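You operate a simulated robot arm through the tools that you are given. There is no shell and no other tool.

Carry out the task below with a simulated robot arm. There is one attempt and no reset: what you move stays moved.

JOB
Pound the peanuts fine and scoop them into the blue bowl.
Fine: pestle and small ladle go back in their pots.

Only the result counts: the job must be done as asked and must still hold three seconds after the hand-in. Knocking over, shifting, dropping, spilling or breaking anything else fails it.

ROBOT AND FRAMES
A 6-joint arm with a two-finger parallel gripper, fixed in place. Base frame: the origin is on the floor under the middle of its stand, x ahead of it, y to its left, z up. Lengths are in m, angles in rad, forces in N, time in s.
With the tool pointing down near the work surface it reaches from about 0.32 to 0.74 m from the base axis. Its first joint turns from -1.152 to 1.152 rad. Payload 2.45 kg.
The tool frame sits at the grasp point between the pads (the TCP): z along the fingers, y along the line on which they close. The tips reach 0.024 m beyond it. The gripper opens to 0.068 m. The fingers are 0.017 m wide and 0.01 m thick; the gripper's body (0.04 by 0.07 m) begins 0.041 m behind the TCP.
Orientation is that of the tool frame in the base frame, as a unit quaternion [x, y, z, w]. With the fingers straight down and closing along the base's y, the tool's x points along the base's -x, its y along +y and its z along -z.

CONTROLS
- The arm moves only by the tool jog_arm. Its argument "series" is a list that holds one entry, the list of rows, each a list of 7 numbers: the shift along the tool's x, y, z in mm, then the turn, a rotation vector about the tool's x, y, z in rad, then the finger opening in mm, from 0 to 68. In form: [[[tx, ty, tz, rx, ry, rz, claw], ...]]. A call has 1 to 20 rows; each row is the pose to reach, as a shift and turn from the pose commanded when the call began, along the tool's axes at that moment. Each row takes 0.2 s and may step no farther than 0.05 m and 0.15 rad from the row before; otherwise, or with a gripper value out of range, the whole call is refused. Where a pose cannot be reached the arm comes as near as it can. A force on the tool above 40 N (or 10 N above the force at the start of the call, whichever is more), or a blocked arm, ends the call early, and 0.2 s more pass. Each finger travels about 0.108 m/s and halts on what it meets, pressing with about 38 N; the grip force reading is that of the motor and also rises with nothing between the fingers. The clock runs only during rows and for 0.2 s after the last one: add rows that repeat a pose to give the fingers time. It gives the time, the measured TCP pose, the force on the tool (base axes), the opening and the grip force at its end, in the units of the frame above (readings bear some noise), with the torque about the TCP (base axes, N m) and any sound that the robot's microphone picked up.
- Cameras (640 x 400 px; columns grow to the right, rows downward): "scene" is fixed at [0.1682, 0.4152, 1.4597]; the picture's right is [-0.74, -0.67, 0.00], its down [-0.40, 0.44, -0.80] and it looks along [0.54, -0.59, -0.60] (base axes); focal length 322 px, centre (320, 200). "wrist" rides on the gripper at [0.084, 0.011, -0.075] in the tool frame; the picture's right is [-0.13, 0.99, 0.00], its down [-0.60, -0.08, -0.79] and it looks along [-0.79, -0.10, 0.61] (tool axes); focal length 251 px, centre (320, 200). There is no depth. A picture from a camera that has moved, and an enlarged one, comes with that camera's place and axes in the base frame and with its lens.
- get_image(camera): a new picture of that camera. It takes no simulated time.
- zoom(camera, box): a new picture of the part [left, top, right, bottom] of that camera's present view, enlarged. It takes no simulated time.
- sign_off(): hands the job in; it is judged then, once.

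Nothing tells you positions but the pictures and the camera data. Unless the task says otherwise, let go and move clear before handing in.

The tools are called after ">>>" as a command line: name --argument value ..., lists and objects as JSON in quotes. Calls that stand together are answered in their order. jog_arm: Moves the arm, as the interface text tells. Its arguments: {"type":"object","properties":{"series":{"type":"array","items":{"type":"array","items":{"type":"array","items":{"type":"number"}}}}},"required":["series"]} The other tools are called the same way: get_image (camera) takes a picture; zoom (camera, box) takes an enlarged picture of a part of a camera's view; sign_off () hands the job in.

At the start:

```text
clock: 0.0
eef_pos: [0.4136, 0.1364, 1.1749]
tool_rot: [0.0, 1.0, 0.0, 0.001]
force: [-0.3, -0.1, -0.4]
torque: [0.02, -0.01, -0.01]
grip_width: 0.0681
gripper_force: 0.1
```

scene: 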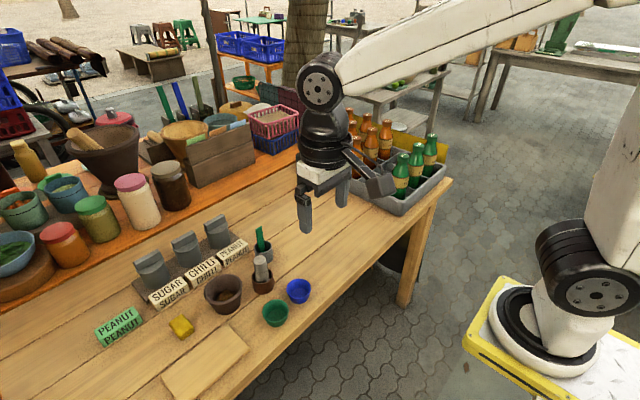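
wrist: 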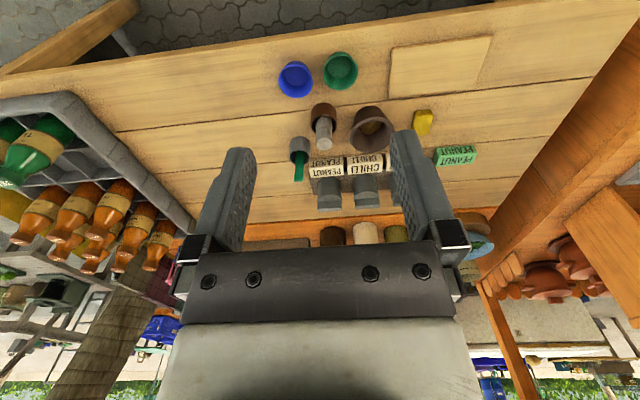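

I see a table with a mortar, a pestle in a small pot, a ladle in another pot, green and blue bowls, and labelled dispensers. I'll zoom in for details before moving.

>>> zoom --camera "scene" --box '[80, 200, 340, 360]'

>>> zoom --camera "scene" --box '[190, 220, 330, 330]'

>>> zoom --camera "wrist" --box '[260, 40, 500, 220]'

>>> zoom --camera "scene" --box '[80, 220, 260, 360]'

```text
2.46 times, centred on (210, 280) of scene
camera zoom: at [0.1682, 0.4152, 1.4597], right [-0.74, -0.67, 0.0], down [-0.4, 0.44, -0.8], along [0.54, -0.59, -0.6], focal length 793 px, centre (591, 3)
```

zoom: 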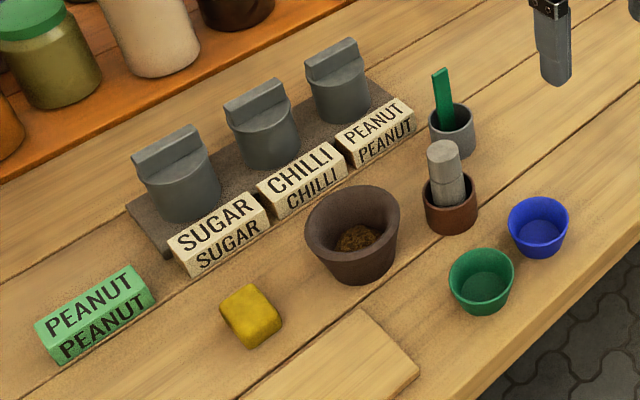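

```text
3.64 times, centred on (260, 275) of scene
camera zoom: at [0.1682, 0.4152, 1.4597], right [-0.74, -0.67, 0.0], down [-0.4, 0.44, -0.8], along [0.54, -0.59, -0.6], focal length 1172 px, centre (538, -73)
```

zoom: 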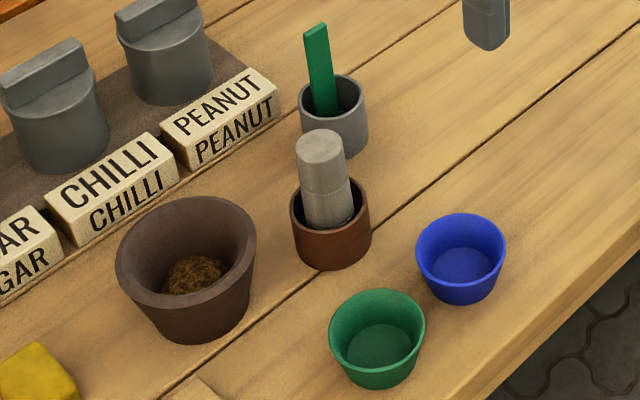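

```text
2.22 times, centred on (380, 130) of wrist
camera zoom: at [0.3298, 0.147, 1.2484], right [0.13, 0.99, 0.0], down [0.6, -0.08, 0.79], along [0.79, -0.1, -0.61], focal length 559 px, centre (187, 356)
```

zoom: 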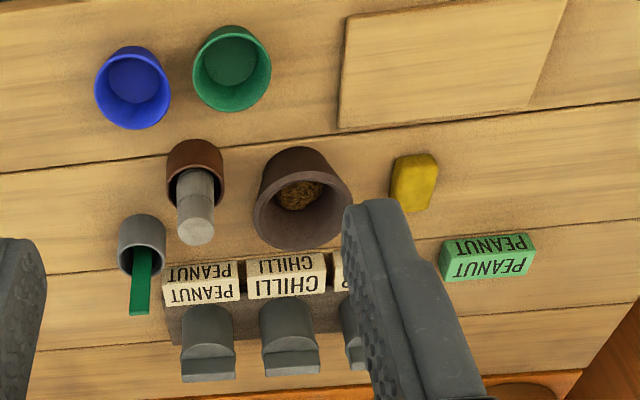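

```text
2.86 times, centred on (170, 290) of scene
camera zoom: at [0.1682, 0.4152, 1.4597], right [-0.74, -0.67, 0.0], down [-0.4, 0.44, -0.8], along [0.54, -0.59, -0.6], focal length 921 px, centre (749, -57)
```

zoom: 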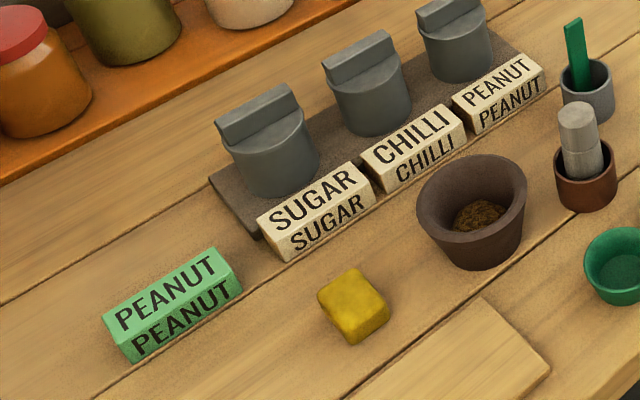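

I can see brown content in the mortar, a pestle in the brown pot, a green-handled tool in the grey pot, and the blue bowl at about (0.55, 0.07). I'll zoom in closer on the mortar contents and the jars.

>>> zoom --camera "scene" --box '[200, 265, 250, 315]'

>>> zoom --camera "scene" --box '[245, 220, 315, 330]'

>>> zoom --camera "scene" --box '[130, 205, 250, 315]'

>>> zoom --camera "wrist" --box '[340, 90, 420, 150]'

```text
8.00 times, centred on (225, 290) of scene
camera zoom: at [0.1682, 0.4152, 1.4597], right [-0.74, -0.67, 0.0], down [-0.4, 0.44, -0.8], along [0.54, -0.59, -0.6], focal length 2578 px, centre (1080, -520)
```

zoom: 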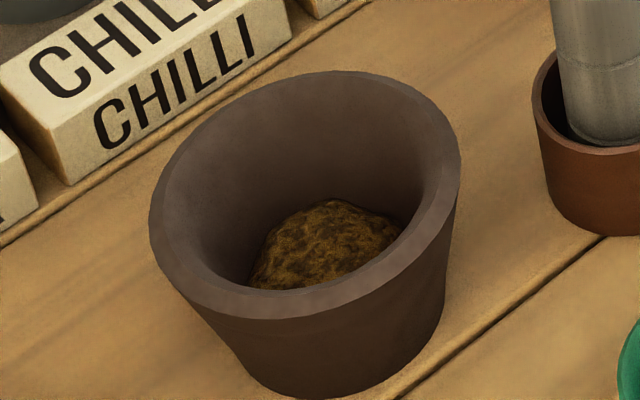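

```text
3.64 times, centred on (280, 275) of scene
camera zoom: at [0.1682, 0.4152, 1.4597], right [-0.74, -0.67, 0.0], down [-0.4, 0.44, -0.8], along [0.54, -0.59, -0.6], focal length 1172 px, centre (466, -73)
```

zoom: 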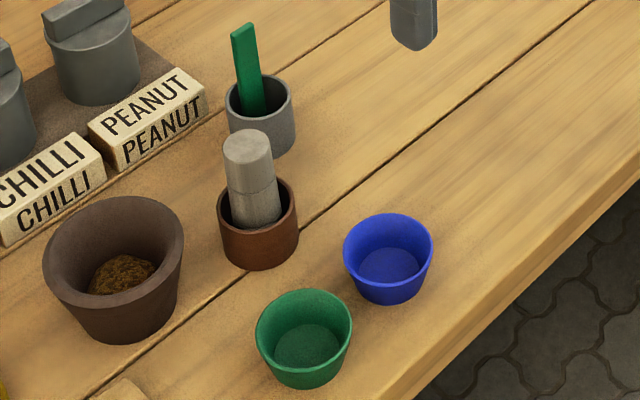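

```text
3.64 times, centred on (190, 260) of scene
camera zoom: at [0.1682, 0.4152, 1.4597], right [-0.74, -0.67, 0.0], down [-0.4, 0.44, -0.8], along [0.54, -0.59, -0.6], focal length 1172 px, centre (793, -18)
```

zoom: 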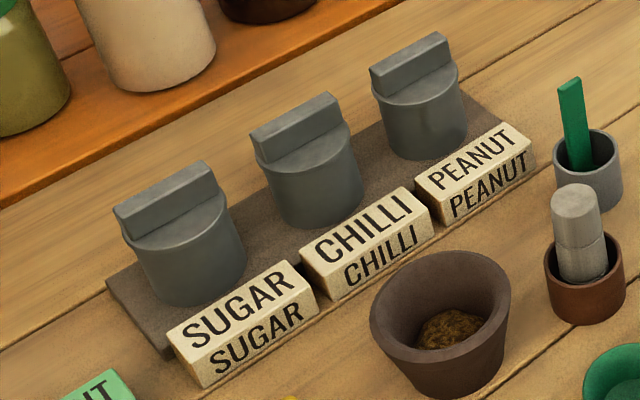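

```text
6.67 times, centred on (380, 120) of wrist
camera zoom: at [0.3298, 0.147, 1.2484], right [0.13, 0.99, 0.0], down [0.6, -0.08, 0.79], along [0.79, -0.1, -0.61], focal length 1676 px, centre (-80, 733)
```

zoom: 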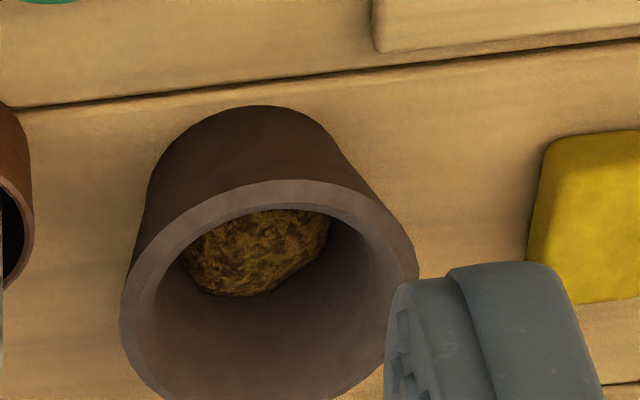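

The mortar holds a golden-brown lump of peanuts, with its rim near (0.666, 0.21, 0.83). The pestle top is near (0.638, 0.113, 0.872) and the ladle handle top near (0.719, 0.05, 0.889). I'll move the wrist camera to a steeper, closer view without touching anything.

>>> jog_arm --series '[[[-13, 0, 25, 0, 0.08, 0, 68], [-26, 0, 50, 0, 0.16, 0, 68], [-40, 0, 75, 0, 0.24, 0, 68], [-53, 0, 100, 0, 0.32, 0, 68], [-66, 0, 125, 0, 0.4, 0, 68], [-66, 0, 125, 0, 0.4, 0, 68]]]'

>>> get_image --camera "wrist"

>>> get_image --camera "scene"

```text
clock: 1.4
eef_pos: [0.4784, 0.1364, 1.049]
tool_rot: [-0.001, 0.98, 0.0, -0.199]
force: [0.4, -0.3, -0.3]
torque: [-0.04, -0.02, 0.0]
grip_width: 0.0679
gripper_force: 0.0
```

```text
taken
camera wrist: at [0.4306, 0.1464, 1.15], right [0.12, 0.99, -0.05], down [0.87, -0.08, 0.49], along [0.49, -0.1, -0.87], focal length 251 px, centre (320, 200)
```

wrist: 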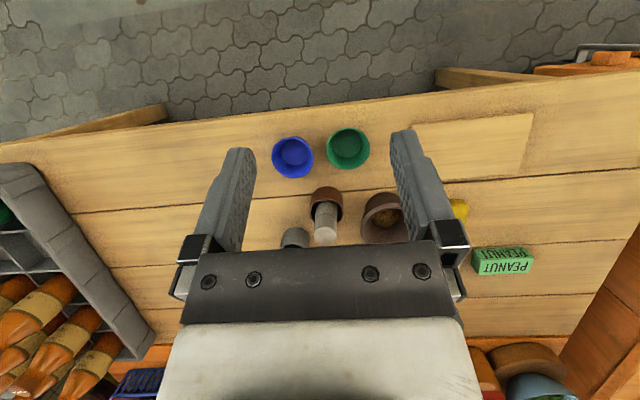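

```text
taken
```

scene: 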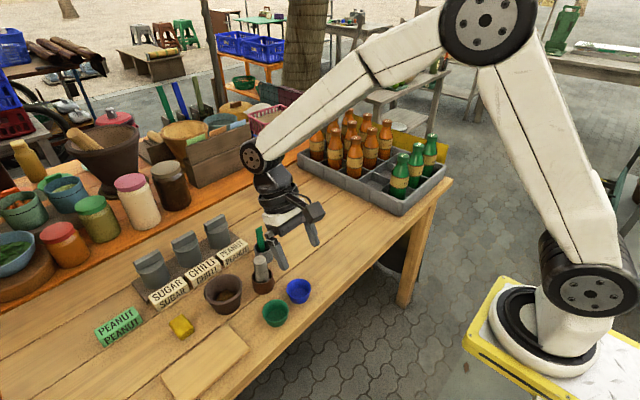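

The gripper hides the far objects. I'll shift the camera further forward for a better view of the pots and the mortar.

>>> jog_arm --series '[[[-41, 8, -6, 0, 0, 0, 68], [-82, 16, -12, 0, 0, 0, 68], [-122, 24, -19, 0, 0, 0, 68], [-122, 24, -19, 0, 0, 0, 68]]]'

>>> get_image --camera "wrist"

>>> zoom --camera "wrist" --box '[240, 60, 440, 240]'

```text
clock: 2.4
eef_pos: [0.5975, 0.1595, 1.0177]
tool_rot: [0.0, 0.98, 0.0, -0.199]
force: [0.7, 0.1, -0.1]
torque: [-0.02, -0.01, -0.01]
grip_width: 0.0681
gripper_force: 0.1
```

```text
taken
camera wrist: at [0.5494, 0.1698, 1.1191], right [0.12, 0.99, -0.05], down [0.87, -0.08, 0.49], along [0.49, -0.1, -0.87], focal length 251 px, centre (320, 200)
```

wrist: 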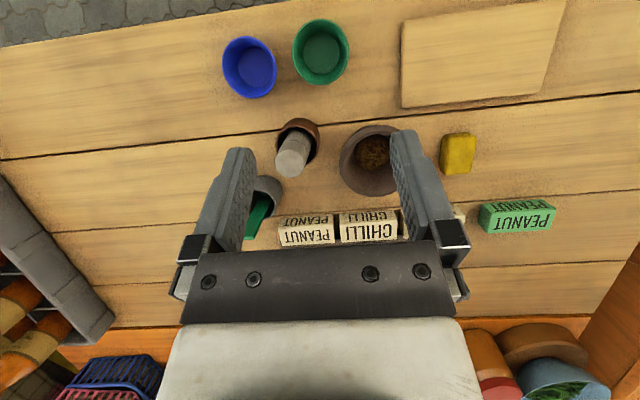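

```text
2.22 times, centred on (340, 150) of wrist
camera zoom: at [0.5494, 0.1698, 1.1191], right [0.12, 0.99, -0.05], down [0.87, -0.08, 0.49], along [0.49, -0.1, -0.87], focal length 559 px, centre (276, 311)
```

zoom: 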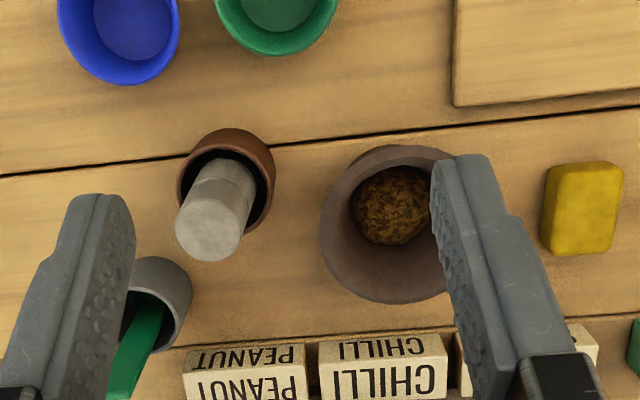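

The pestle stands upright in the brown pot at about (0.640, 0.114), and the mortar centre is about (0.668, 0.208). Next I'll shift toward the grey pot to get a good look at the ladle.

>>> jog_arm --series '[[[-25, -35, -8, 0, 0, 0, 68], [-50, -70, -16, 0, 0, 0, 68], [-70, -100, -25, 0, 0, 0, 68], [-70, -100, -25, 0, 0, 0, 68]]]'

>>> get_image --camera "wrist"

>>> zoom --camera "wrist" --box '[240, 60, 440, 240]'

>>> zoom --camera "scene" --box '[235, 220, 305, 300]'

```text
clock: 3.4
eef_pos: [0.6757, 0.0612, 1.0136]
tool_rot: [0.0, 0.98, -0.001, -0.2]
force: [0.5, 0.5, -0.5]
torque: [-0.01, 0.01, 0.02]
grip_width: 0.0679
gripper_force: 0.0
```

```text
taken
camera wrist: at [0.6265, 0.0723, 1.1144], right [0.12, 0.99, -0.05], down [0.87, -0.08, 0.49], along [0.49, -0.1, -0.87], focal length 251 px, centre (320, 200)
```

wrist: 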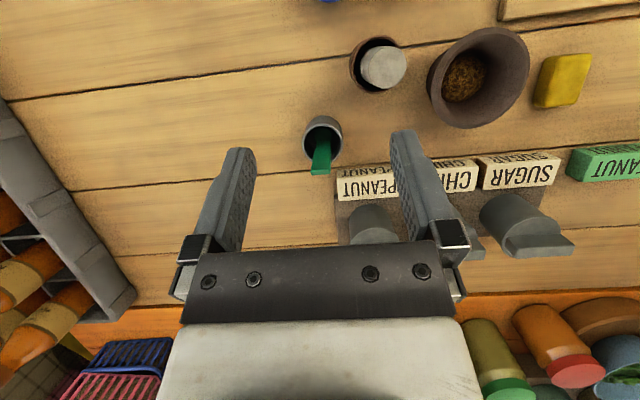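

```text
2.22 times, centred on (340, 150) of wrist
camera zoom: at [0.6265, 0.0723, 1.1144], right [0.12, 0.99, -0.05], down [0.87, -0.08, 0.49], along [0.49, -0.1, -0.87], focal length 559 px, centre (276, 311)
```

zoom: 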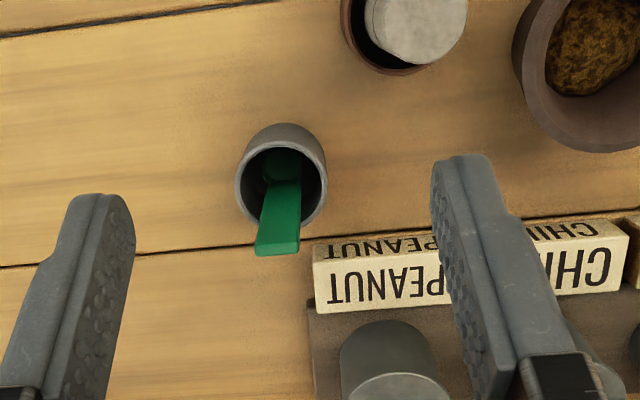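

```text
5.00 times, centred on (270, 260) of scene
camera zoom: at [0.1682, 0.4152, 1.4597], right [-0.74, -0.67, 0.0], down [-0.4, 0.44, -0.8], along [0.54, -0.59, -0.6], focal length 1611 px, centre (570, -100)
```

zoom: 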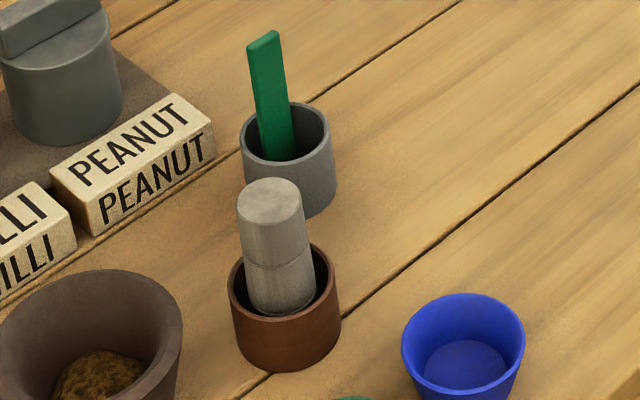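

The ladle is a flat green handle (top about (0.72, 0.05, 0.889)) with a small cup at its bottom on the side toward the base. Now I'll go straight-down above the pestle and check alignment.

>>> jog_arm --series '[[[2, 13, 18, 0, -0.1, 0, 68], [4, 26, 36, 0, -0.2, 0, 68], [6, 39, 54, 0, -0.3, 0, 68], [8, 52, 72, 0, -0.4, 0, 68], [8, 52, 72, 0, -0.4, 0, 68]]]'

>>> get_image --camera "wrist"

>>> zoom --camera "wrist" --box '[220, 40, 440, 240]'

>>> zoom --camera "scene" --box '[195, 200, 335, 330]'

```text
clock: 4.6
eef_pos: [0.6392, 0.1134, 0.9523]
tool_rot: [-0.001, 1.0, 0.0, 0.0]
force: [0.0, -0.4, -0.1]
torque: [-0.03, -0.01, 0.03]
grip_width: 0.0683
gripper_force: 0.0
```

```text
taken
camera wrist: at [0.5551, 0.1233, 1.0265], right [0.13, 0.99, 0.0], down [0.6, -0.08, 0.79], along [0.79, -0.1, -0.61], focal length 251 px, centre (320, 200)
```

wrist: 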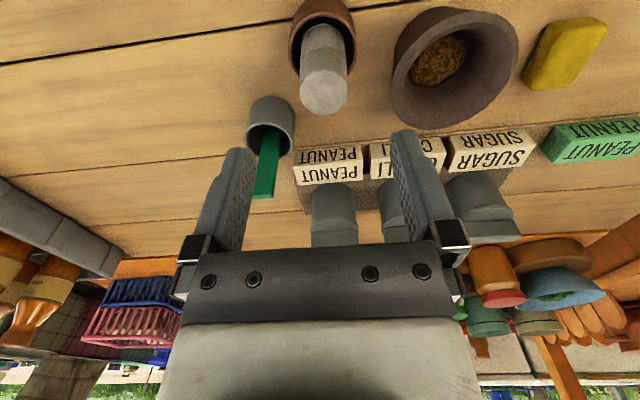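

```text
2.00 times, centred on (330, 140) of wrist
camera zoom: at [0.5551, 0.1233, 1.0265], right [0.13, 0.99, 0.0], down [0.6, -0.08, 0.79], along [0.79, -0.1, -0.61], focal length 503 px, centre (300, 320)
```

zoom: 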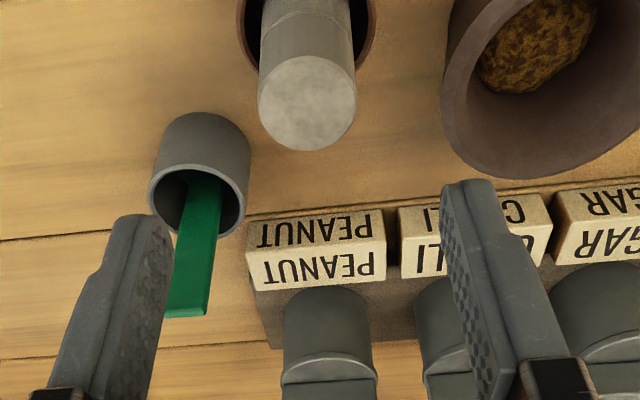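

```text
3.08 times, centred on (265, 265) of scene
camera zoom: at [0.1682, 0.4152, 1.4597], right [-0.74, -0.67, 0.0], down [-0.4, 0.44, -0.8], along [0.54, -0.59, -0.6], focal length 992 px, centre (489, 0)
```

zoom: 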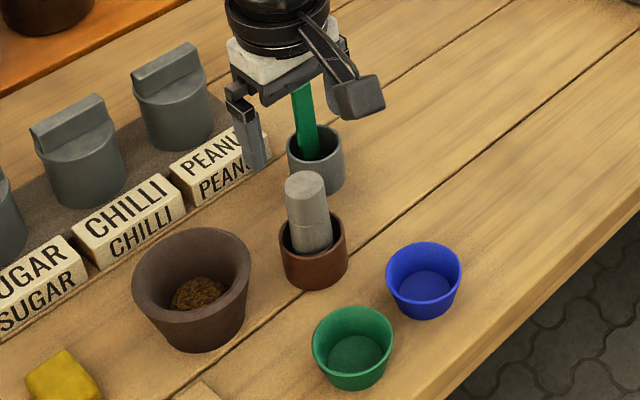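

Alignment with the pestle looks good (pestle axis about (0.640, 0.1137)). I'll descend to grip height with fingertips above the pot rim, and then close.

>>> jog_arm --series '[[[-1, 0, 30, 0, 0, 0, 68], [-1, 0, 60, 0, 0, 0, 68], [-1, 0, 90, 0, 0, 0, 68], [-1, 0, 109, 0, 0, 0, 68], [-1, 0, 109, 0, 0, 0, 68]]]'

>>> get_image --camera "wrist"

>>> zoom --camera "scene" --box '[195, 200, 335, 330]'

```text
clock: 5.8
eef_pos: [0.6391, 0.1113, 0.8415]
tool_rot: [0.0, 1.0, -0.001, 0.0]
force: [0.4, 0.2, -0.4]
torque: [0.01, -0.01, 0.0]
grip_width: 0.0681
gripper_force: 0.1
```

```text
taken
camera wrist: at [0.5551, 0.1211, 0.9159], right [0.13, 0.99, 0.0], down [0.6, -0.08, 0.79], along [0.79, -0.1, -0.61], focal length 251 px, centre (320, 200)
```

wrist: 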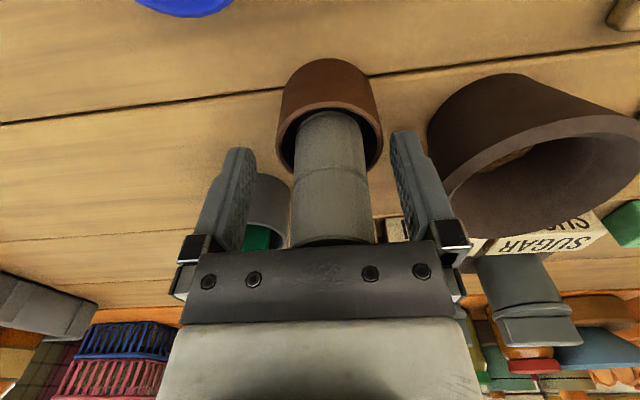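

```text
3.08 times, centred on (265, 265) of scene
camera zoom: at [0.1682, 0.4152, 1.4597], right [-0.74, -0.67, 0.0], down [-0.4, 0.44, -0.8], along [0.54, -0.59, -0.6], focal length 992 px, centre (489, 0)
```

zoom: 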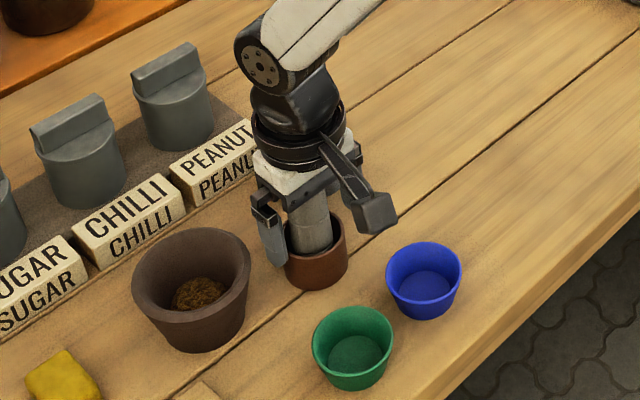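

The pestle sits between the fingers, maybe 2 mm to the +y side, so I'll nudge by 2 mm and close on it.

>>> jog_arm --series '[[[0, 2, 0, 0, 0, 0, 60], [0, 2, 0, 0, 0, 0, 45], [0, 2, 0, 0, 0, 0, 34], [0, 2, 0, 0, 0, 0, 20], [0, 2, 0, 0, 0, 0, 20], [0, 2, 0, 0, 0, 0, 20]]]'

>>> get_image --camera "wrist"

```text
clock: 7.2
eef_pos: [0.639, 0.1138, 0.8424]
tool_rot: [-0.001, 1.0, 0.001, 0.001]
force: [1.3, 24.0, -4.9]
torque: [1.2, -0.09, 0.05]
grip_width: 0.0539
gripper_force: 45.6
```

```text
taken
camera wrist: at [0.5551, 0.1254, 0.9161], right [0.13, 0.99, 0.0], down [0.6, -0.08, 0.79], along [0.79, -0.1, -0.61], focal length 251 px, centre (320, 200)
```

wrist: 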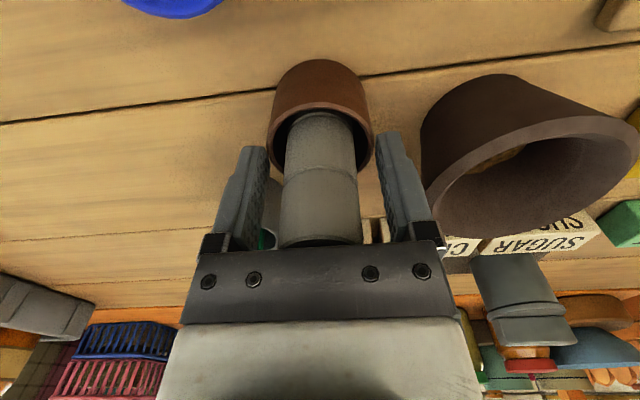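

The fingers stopped at 54 mm, which matches the pot's outer diameter, so the tips are catching the pot rim rather than the pestle. I'll open, check whether the pot shifted, and come up a bit.

>>> jog_arm --series '[[[0, 0, 0, 0, 0, 0, 60], [0, 0, 0, 0, 0, 0, 68], [0, 0, -7, 0, 0, 0, 68], [0, 0, -14, 0, 0, 0, 68], [0, 0, -14, 0, 0, 0, 68]]]'

>>> get_image --camera "wrist"

>>> zoom --camera "scene" --box '[195, 200, 335, 330]'

```text
clock: 8.4
eef_pos: [0.6383, 0.1135, 0.8558]
tool_rot: [0.0, 1.0, 0.0, 0.0]
force: [-0.2, 0.0, -0.6]
torque: [0.0, -0.01, 0.02]
grip_width: 0.0682
gripper_force: 0.1
```

```text
taken
camera wrist: at [0.5551, 0.1242, 0.9301], right [0.13, 0.99, 0.0], down [0.6, -0.08, 0.79], along [0.79, -0.1, -0.61], focal length 251 px, centre (320, 200)
```

wrist: 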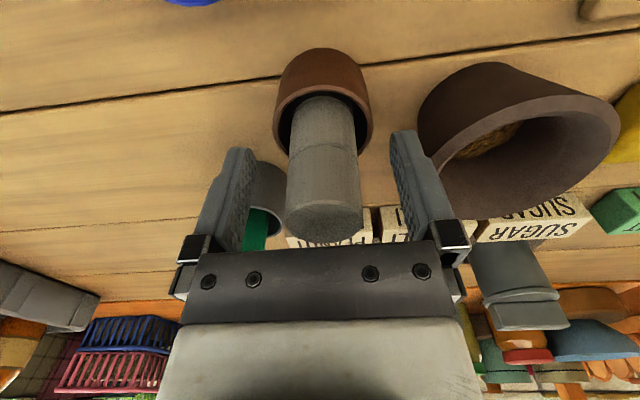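

```text
3.08 times, centred on (265, 265) of scene
camera zoom: at [0.1682, 0.4152, 1.4597], right [-0.74, -0.67, 0.0], down [-0.4, 0.44, -0.8], along [0.54, -0.59, -0.6], focal length 992 px, centre (489, 0)
```

zoom: 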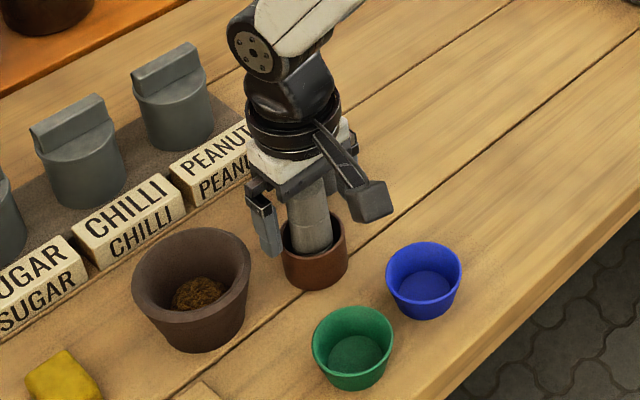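

The pot looks unmoved. The fingertips are now about 14 mm higher, so I'll close in steps and watch the force.

>>> jog_arm --series '[[[0, 0, -2, 0, 0, 0, 60], [0, 0, -2, 0, 0, 0, 52], [0, 0, -2, 0, 0, 0, 44], [0, 0, -2, 0, 0, 0, 44]]]'

>>> zoom --camera "wrist" --box '[220, 40, 440, 240]'

```text
clock: 9.4
eef_pos: [0.6402, 0.1153, 0.8589]
tool_rot: [-0.001, 1.0, 0.0, 0.001]
force: [0.9, 0.4, 0.2]
torque: [0.0, 0.01, 0.0]
grip_width: 0.044
gripper_force: 0.1
```

```text
2.00 times, centred on (330, 140) of wrist
camera zoom: at [0.5552, 0.1248, 0.9322], right [0.13, 0.99, 0.0], down [0.6, -0.08, 0.79], along [0.79, -0.1, -0.61], focal length 503 px, centre (300, 320)
```

zoom: 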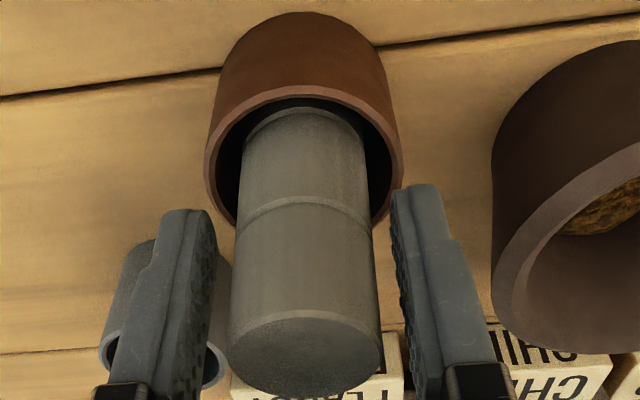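

At 44 mm there is no contact and the pestle is centred, so I'll close fully on it.

>>> jog_arm --series '[[[0, 0, 0, 0, 0, 0, 34], [0, 0, 0, 0, 0, 0, 24], [0, 0, 0, 0, 0, 0, 15], [0, 0, 0, 0, 0, 0, 15]]]'

>>> zoom --camera "wrist" --box '[220, 40, 440, 240]'

```text
clock: 10.4
eef_pos: [0.6391, 0.1143, 0.8583]
tool_rot: [0.001, 1.0, 0.0, 0.0]
force: [-0.2, -0.2, 0.0]
torque: [-0.04, -0.01, -0.02]
grip_width: 0.032
gripper_force: 38.4
```

```text
2.00 times, centred on (330, 140) of wrist
camera zoom: at [0.5552, 0.1248, 0.9322], right [0.13, 0.99, 0.0], down [0.6, -0.08, 0.79], along [0.79, -0.1, -0.61], focal length 503 px, centre (300, 320)
```

zoom: 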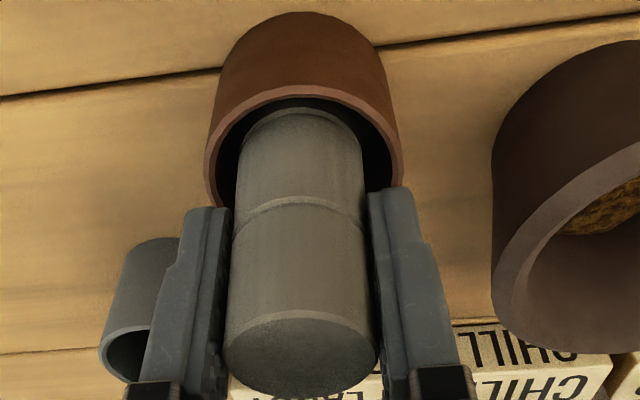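

The pestle is gripped at 32 mm width with 38 N. I'll lift it straight up out of its pot.

>>> jog_arm --series '[[[0, 0, -20, 0, 0, 0, 15], [0, 0, -40, 0, 0, 0, 15], [0, 0, -65, 0, 0, 0, 15], [0, 0, -90, 0, 0, 0, 15], [0, 0, -115, 0, 0, 0, 15], [0, 0, -115, 0, 0, 0, 15]]]'

>>> get_image --camera "wrist"

>>> zoom --camera "scene" --box '[195, 180, 335, 320]'

```text
clock: 11.8
eef_pos: [0.6394, 0.115, 0.9749]
tool_rot: [0.001, 1.0, -0.001, 0.0]
force: [0.2, -0.4, -0.6]
torque: [0.03, 0.01, 0.04]
grip_width: 0.0319
gripper_force: 38.5
```

```text
taken
camera wrist: at [0.5559, 0.1249, 1.0482], right [0.13, 0.99, 0.0], down [0.6, -0.08, 0.79], along [0.79, -0.1, -0.61], focal length 251 px, centre (320, 200)
```

wrist: 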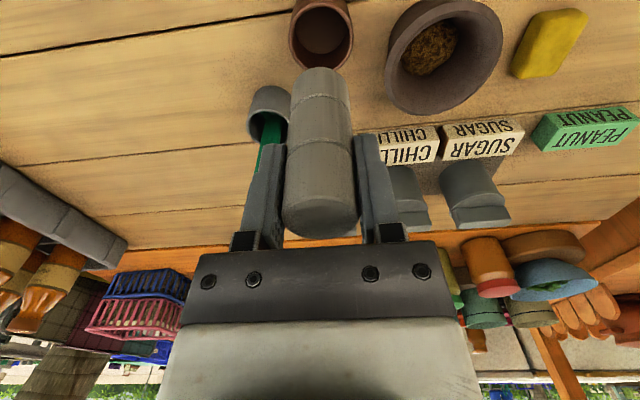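

```text
2.86 times, centred on (265, 250) of scene
camera zoom: at [0.1682, 0.4152, 1.4597], right [-0.74, -0.67, 0.0], down [-0.4, 0.44, -0.8], along [0.54, -0.59, -0.6], focal length 921 px, centre (477, 57)
```

zoom: 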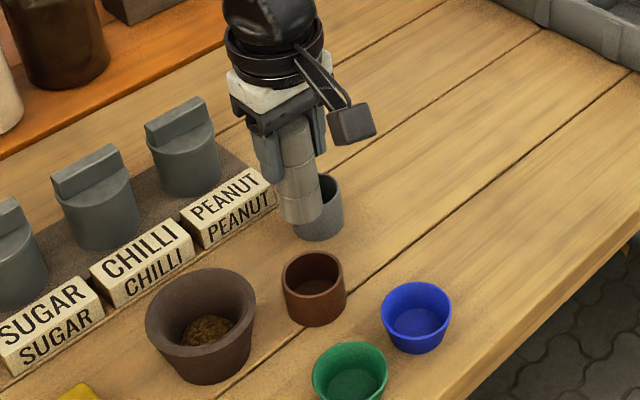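

The pestle is out cleanly; its tip is about 86 mm below the TCP. I'll carry it over above the mortar at this height.

>>> jog_arm --series '[[[-9, 32, 0, 0, 0, 0, 15], [-18, 64, 0, 0, 0, 0, 15], [-27, 95, 0, 0, 0, 0, 15], [-27, 95, 0, 0, 0, 0, 15]]]'

>>> get_image --camera "wrist"

>>> zoom --camera "scene" --box '[170, 200, 310, 320]'

```text
clock: 12.8
eef_pos: [0.6665, 0.2114, 0.9741]
tool_rot: [0.0, 1.0, 0.0, 0.0]
force: [0.7, -0.3, -0.4]
torque: [0.03, -0.02, 0.03]
grip_width: 0.0319
gripper_force: 37.8
```

```text
taken
camera wrist: at [0.583, 0.2221, 1.0475], right [0.13, 0.99, 0.0], down [0.6, -0.08, 0.79], along [0.79, -0.1, -0.61], focal length 251 px, centre (320, 200)
```

wrist: 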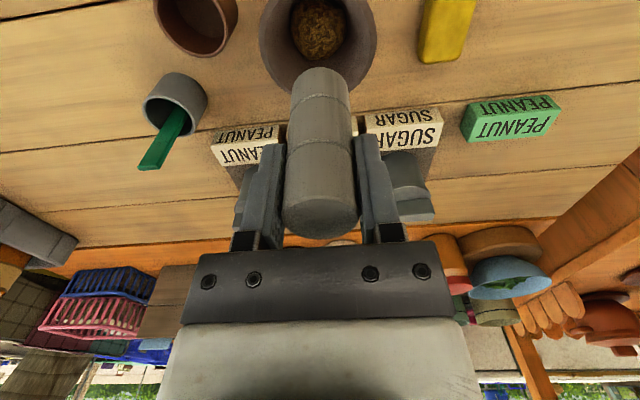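

```text
3.33 times, centred on (240, 260) of scene
camera zoom: at [0.1682, 0.4153, 1.4597], right [-0.74, -0.67, 0.0], down [-0.4, 0.44, -0.8], along [0.54, -0.59, -0.6], focal length 1074 px, centre (587, 0)
```

zoom: 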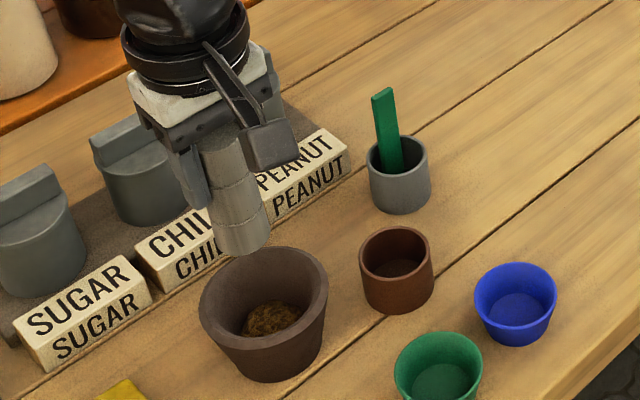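

The pestle is centred over the mortar to within a couple of mm. I'll lower it in and feel for contact with the peanuts.

>>> jog_arm --series '[[[-2, 0, 25, 0, 0, 0, 15], [-2, 0, 50, 0, 0, 0, 15], [-2, 0, 70, 0, 0, 0, 15], [-2, 0, 76, 0, 0, 0, 15], [-2, 0, 82, 0, 0, 0, 15], [-2, 0, 88, 0, 0, 0, 15], [-2, 0, 92, 0, 0, 0, 15], [-2, 0, 96, 0, 0, 0, 15]]]'

>>> get_image --camera "wrist"

>>> zoom --camera "scene" --box '[170, 220, 290, 330]'

```text
clock: 14.6
eef_pos: [0.6692, 0.2102, 0.8775]
tool_rot: [0.0, 1.0, 0.001, 0.0]
force: [0.7, -0.2, -0.8]
torque: [0.03, 0.04, -0.02]
grip_width: 0.0321
gripper_force: 38.1
```

```text
taken
camera wrist: at [0.5845, 0.2207, 0.9518], right [0.13, 0.99, 0.0], down [0.6, -0.08, 0.79], along [0.79, -0.1, -0.61], focal length 251 px, centre (320, 200)
```

wrist: 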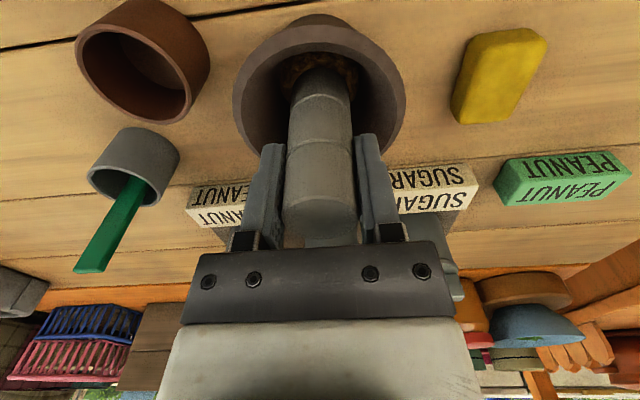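

```text
3.64 times, centred on (230, 275) of scene
camera zoom: at [0.1682, 0.4152, 1.4597], right [-0.74, -0.67, 0.0], down [-0.4, 0.44, -0.8], along [0.54, -0.59, -0.6], focal length 1172 px, centre (647, -73)
```

zoom: 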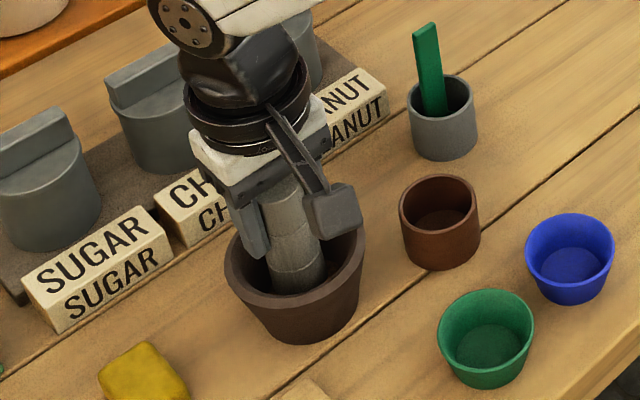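

There is no contact yet at TCP 0.8775. I'll keep lowering slowly until I feel it.

>>> jog_arm --series '[[[0, 0, 3, 0, 0, 0, 15], [0, 0, 6, 0, 0, 0, 15], [0, 0, 9, 0, 0, 0, 15], [0, 0, 12, 0, 0, 0, 15]]]'

>>> zoom --camera "wrist" --box '[220, 0, 440, 200]'

```text
clock: 15.6
eef_pos: [0.669, 0.2097, 0.8683]
tool_rot: [-0.001, 1.0, 0.001, 0.001]
force: [-9.9, -2.5, 25.6]
torque: [-0.17, 0.8, -0.01]
grip_width: 0.0319
gripper_force: 38.4
```

```text
2.00 times, centred on (330, 100) of wrist
camera zoom: at [0.5842, 0.2201, 0.9434], right [0.13, 0.99, 0.0], down [0.6, -0.08, 0.79], along [0.79, -0.1, -0.61], focal length 503 px, centre (300, 400)
```

zoom: 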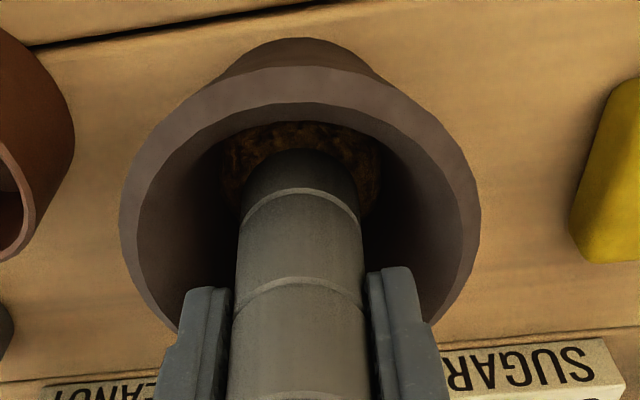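

I feel contact at TCP 0.868 with about 26 N upward. I'll try a pounding stroke: raise, then strike down.

>>> jog_arm --series '[[[0, 0, -20, 0, 0, 0, 15], [0, 0, -30, 0, 0, 0, 15], [0, 0, 2, 0, 0, 0, 15], [0, 0, -30, 0, 0, 0, 15]]]'

>>> zoom --camera "wrist" --box '[220, 0, 440, 200]'

>>> zoom --camera "scene" --box '[170, 220, 290, 330]'

```text
clock: 16.6
eef_pos: [0.668, 0.2099, 0.8951]
tool_rot: [-0.001, 1.0, 0.001, 0.0]
force: [0.9, -0.2, -0.6]
torque: [0.0, 0.01, 0.04]
grip_width: 0.0319
gripper_force: 37.7
```

```text
2.00 times, centred on (330, 100) of wrist
camera zoom: at [0.5841, 0.2203, 0.9692], right [0.13, 0.99, 0.0], down [0.6, -0.08, 0.79], along [0.79, -0.1, -0.61], focal length 503 px, centre (300, 400)
```

zoom: 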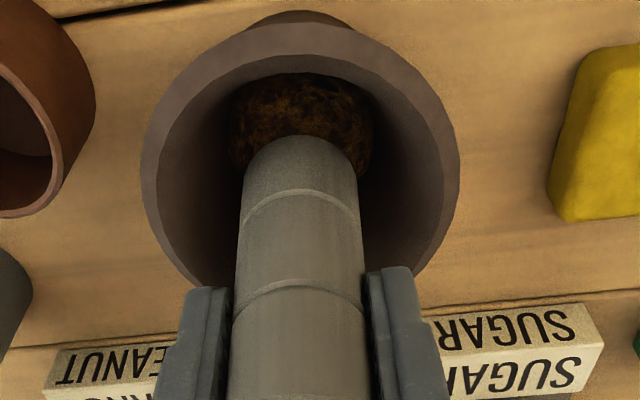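

```text
3.64 times, centred on (230, 275) of scene
camera zoom: at [0.1682, 0.4152, 1.4597], right [-0.74, -0.67, 0.0], down [-0.4, 0.44, -0.8], along [0.54, -0.59, -0.6], focal length 1172 px, centre (647, -73)
```

zoom: 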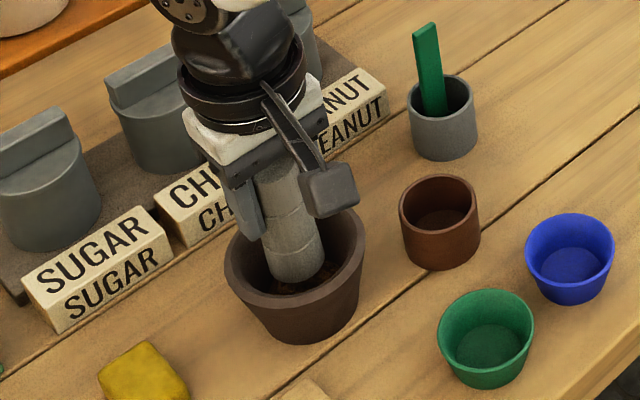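

One stroke gave no visible change or sound. I'll shift 3 mm further over the mound and strike harder.

>>> jog_arm --series '[[[-3, 0, -5, 0, 0, 0, 15], [-3, 0, 38, 0, 0, 0, 15], [-3, 0, 0, 0, 0, 0, 15]]]'

>>> zoom --camera "wrist" --box '[220, 0, 440, 200]'

```text
clock: 17.4
eef_pos: [0.6717, 0.2101, 0.896]
tool_rot: [0.0, 1.0, -0.001, 0.0]
force: [0.2, 0.0, -0.6]
torque: [-0.01, -0.04, 0.01]
grip_width: 0.0324
gripper_force: 37.8
```

```text
2.00 times, centred on (330, 100) of wrist
camera zoom: at [0.5877, 0.2201, 0.9704], right [0.13, 0.99, 0.0], down [0.6, -0.08, 0.79], along [0.79, -0.1, -0.61], focal length 503 px, centre (300, 400)
```

zoom: 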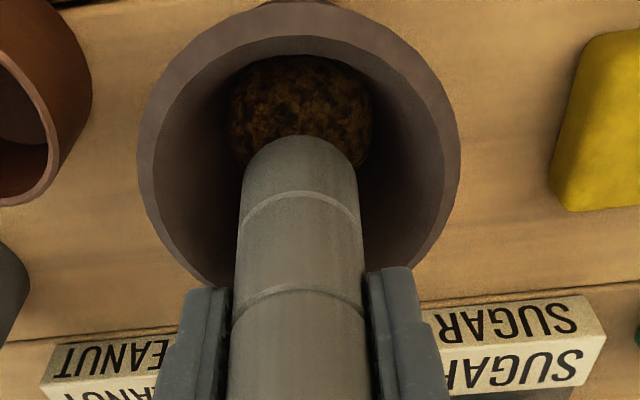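

I'll strike again and end the call at the bottom to read the actual depth and force.

>>> jog_arm --series '[[[0, 0, -10, 0, 0, 0, 15], [0, 0, 30, 0, 0, 0, 15], [0, 0, 38, 0, 0, 0, 15]]]'

>>> zoom --camera "wrist" --box '[220, 0, 440, 200]'

```text
clock: 18.2
eef_pos: [0.6741, 0.2095, 0.8632]
tool_rot: [0.0, 1.0, 0.001, 0.004]
force: [-8.7, -3.9, 34.6]
torque: [-0.34, 0.1, 0.0]
grip_width: 0.0325
gripper_force: 38.3
```

```text
2.00 times, centred on (330, 100) of wrist
camera zoom: at [0.5888, 0.2197, 0.9361], right [0.13, 0.99, 0.0], down [0.6, -0.08, 0.8], along [0.79, -0.1, -0.6], focal length 503 px, centre (300, 400)
```

zoom: 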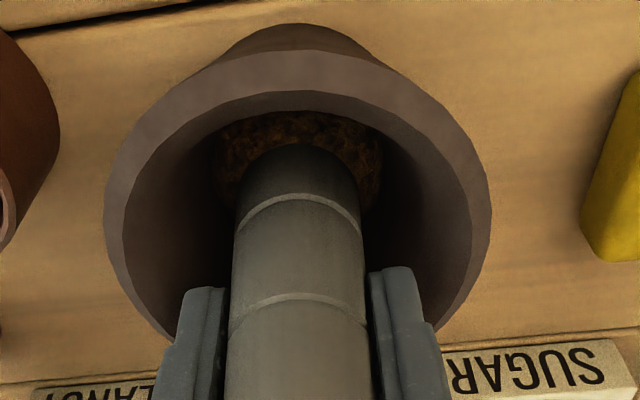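

The press reached 34.6 N at z 0.863. I'll raise the pestle clear and look at the mound to see whether pounding is changing it.

>>> jog_arm --series '[[[0, 0, -40, 0, 0, 0, 15], [0, 0, -80, 0, 0, 0, 15], [0, 0, -80, 0, 0, 0, 15]]]'

>>> get_image --camera "wrist"

>>> zoom --camera "wrist" --box '[240, 0, 400, 100]'

>>> zoom --camera "scene" --box '[200, 265, 250, 315]'

```text
clock: 19.0
eef_pos: [0.6722, 0.2091, 0.9371]
tool_rot: [0.0, 1.0, 0.0, -0.001]
force: [-1.3, 0.0, -0.5]
torque: [-0.04, 0.01, -0.01]
grip_width: 0.0325
gripper_force: 37.7
```

```text
taken
camera wrist: at [0.5884, 0.2202, 1.0121], right [0.13, 0.99, 0.0], down [0.6, -0.08, 0.79], along [0.79, -0.1, -0.61], focal length 251 px, centre (320, 200)
```

wrist: 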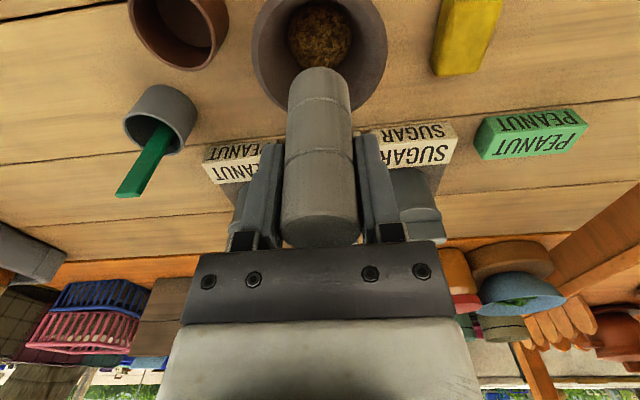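

```text
4.00 times, centred on (320, 50) of wrist
camera zoom: at [0.5884, 0.2202, 1.0121], right [0.13, 0.99, 0.0], down [0.6, -0.08, 0.79], along [0.79, -0.1, -0.61], focal length 1006 px, centre (320, 800)
```

zoom: 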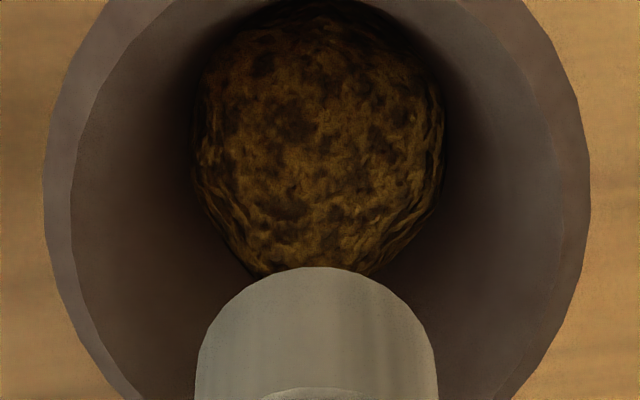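

```text
8.00 times, centred on (225, 290) of scene
camera zoom: at [0.1682, 0.4152, 1.4597], right [-0.74, -0.67, 0.0], down [-0.4, 0.44, -0.8], along [0.54, -0.59, -0.6], focal length 2578 px, centre (1080, -520)
```

zoom: 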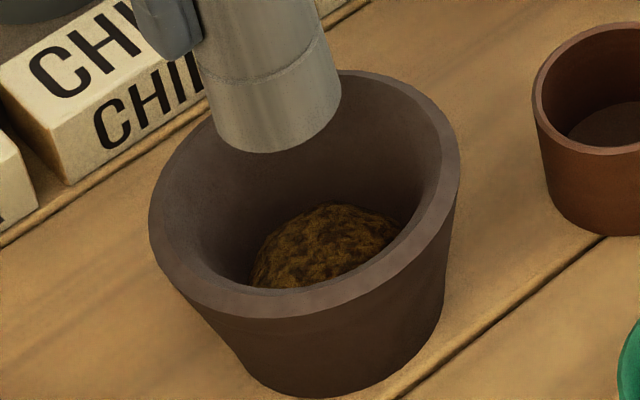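

The mound looks slightly lower and smoother than at first, so the strikes seem to be working. I'll do a series of harder strokes.

>>> jog_arm --series '[[[2, 0, 35, 0, 0, 0, 15], [2, 0, 78, 0, 0, 0, 15], [2, 0, 78, 0, 0, 0, 15], [2, 0, 38, 0, 0, 0, 15], [2, 0, 78, 0, 0, 0, 15], [2, 0, 78, 0, 0, 0, 15], [2, 0, 38, 0, 0, 0, 15], [2, 0, 78, 0, 0, 0, 15], [2, 0, 78, 0, 0, 0, 15], [2, 0, 38, 0, 0, 0, 15]]]'

>>> zoom --camera "wrist" --box '[240, 0, 400, 100]'

>>> zoom --camera "scene" --box '[200, 265, 250, 315]'

```text
clock: 21.2
eef_pos: [0.6709, 0.2107, 0.9009]
tool_rot: [0.0, 1.0, 0.0, -0.001]
force: [-0.5, -0.2, -0.5]
torque: [0.01, -0.03, -0.04]
grip_width: 0.0326
gripper_force: 38.2
```

```text
4.00 times, centred on (320, 50) of wrist
camera zoom: at [0.5865, 0.2212, 0.9753], right [0.13, 0.99, 0.0], down [0.61, -0.08, 0.79], along [0.79, -0.1, -0.61], focal length 1006 px, centre (320, 800)
```

zoom: 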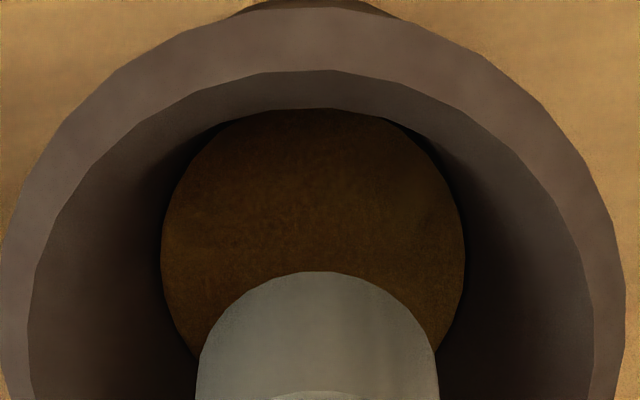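

```text
8.00 times, centred on (225, 290) of scene
camera zoom: at [0.1682, 0.4152, 1.4597], right [-0.74, -0.67, 0.0], down [-0.4, 0.44, -0.8], along [0.54, -0.59, -0.6], focal length 2578 px, centre (1080, -520)
```

zoom: 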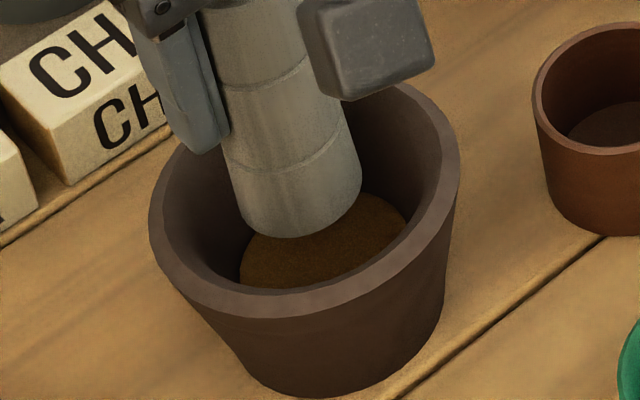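

The lump has turned into a flat, smooth layer, so the peanuts look finely ground. I'll raise the pestle and inspect closely.

>>> jog_arm --series '[[[0, 0, -35, 0, 0, 0, 15], [0, 0, -72, 0, 0, 0, 15], [0, 0, -72, 0, 0, 0, 15]]]'

>>> zoom --camera "wrist" --box '[240, 0, 400, 100]'

>>> zoom --camera "scene" --box '[200, 265, 250, 315]'

>>> zoom --camera "scene" --box '[170, 200, 320, 330]'

```text
clock: 22.0
eef_pos: [0.6688, 0.2114, 0.973]
tool_rot: [-0.001, 1.0, 0.0, 0.001]
force: [-0.3, 0.0, -0.3]
torque: [-0.01, 0.02, 0.02]
grip_width: 0.0324
gripper_force: 38.2
```

```text
4.00 times, centred on (320, 50) of wrist
camera zoom: at [0.5851, 0.2208, 1.0471], right [0.13, 0.99, 0.0], down [0.6, -0.08, 0.79], along [0.79, -0.1, -0.61], focal length 1006 px, centre (320, 800)
```

zoom: 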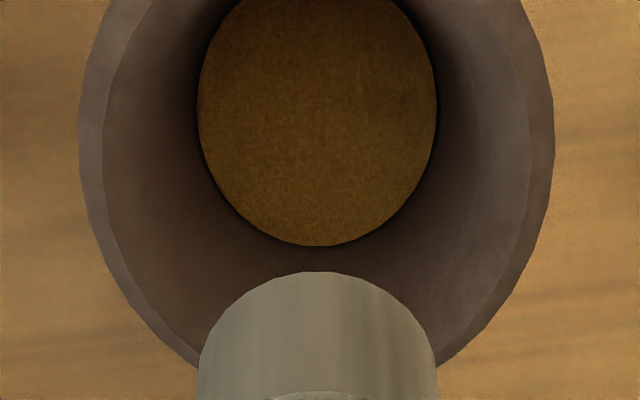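

```text
8.00 times, centred on (225, 290) of scene
camera zoom: at [0.1682, 0.4152, 1.4597], right [-0.74, -0.67, 0.0], down [-0.4, 0.44, -0.8], along [0.54, -0.59, -0.6], focal length 2578 px, centre (1080, -520)
```

zoom: 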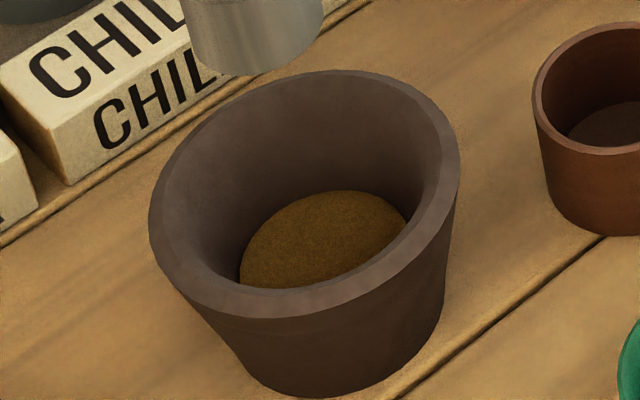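

```text
3.08 times, centred on (245, 265) of scene
camera zoom: at [0.1682, 0.4152, 1.4597], right [-0.74, -0.67, 0.0], down [-0.4, 0.44, -0.8], along [0.54, -0.59, -0.6], focal length 992 px, centre (551, 0)
```

zoom: 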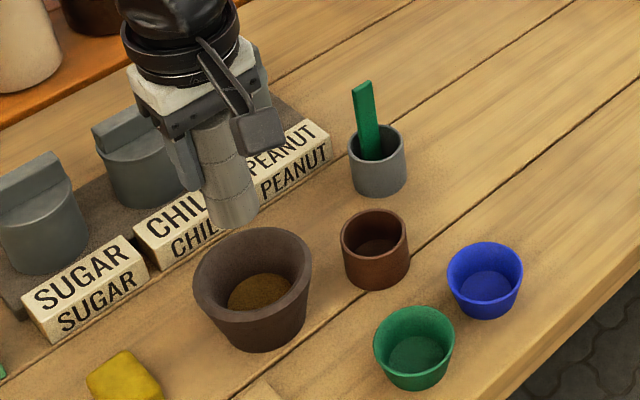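

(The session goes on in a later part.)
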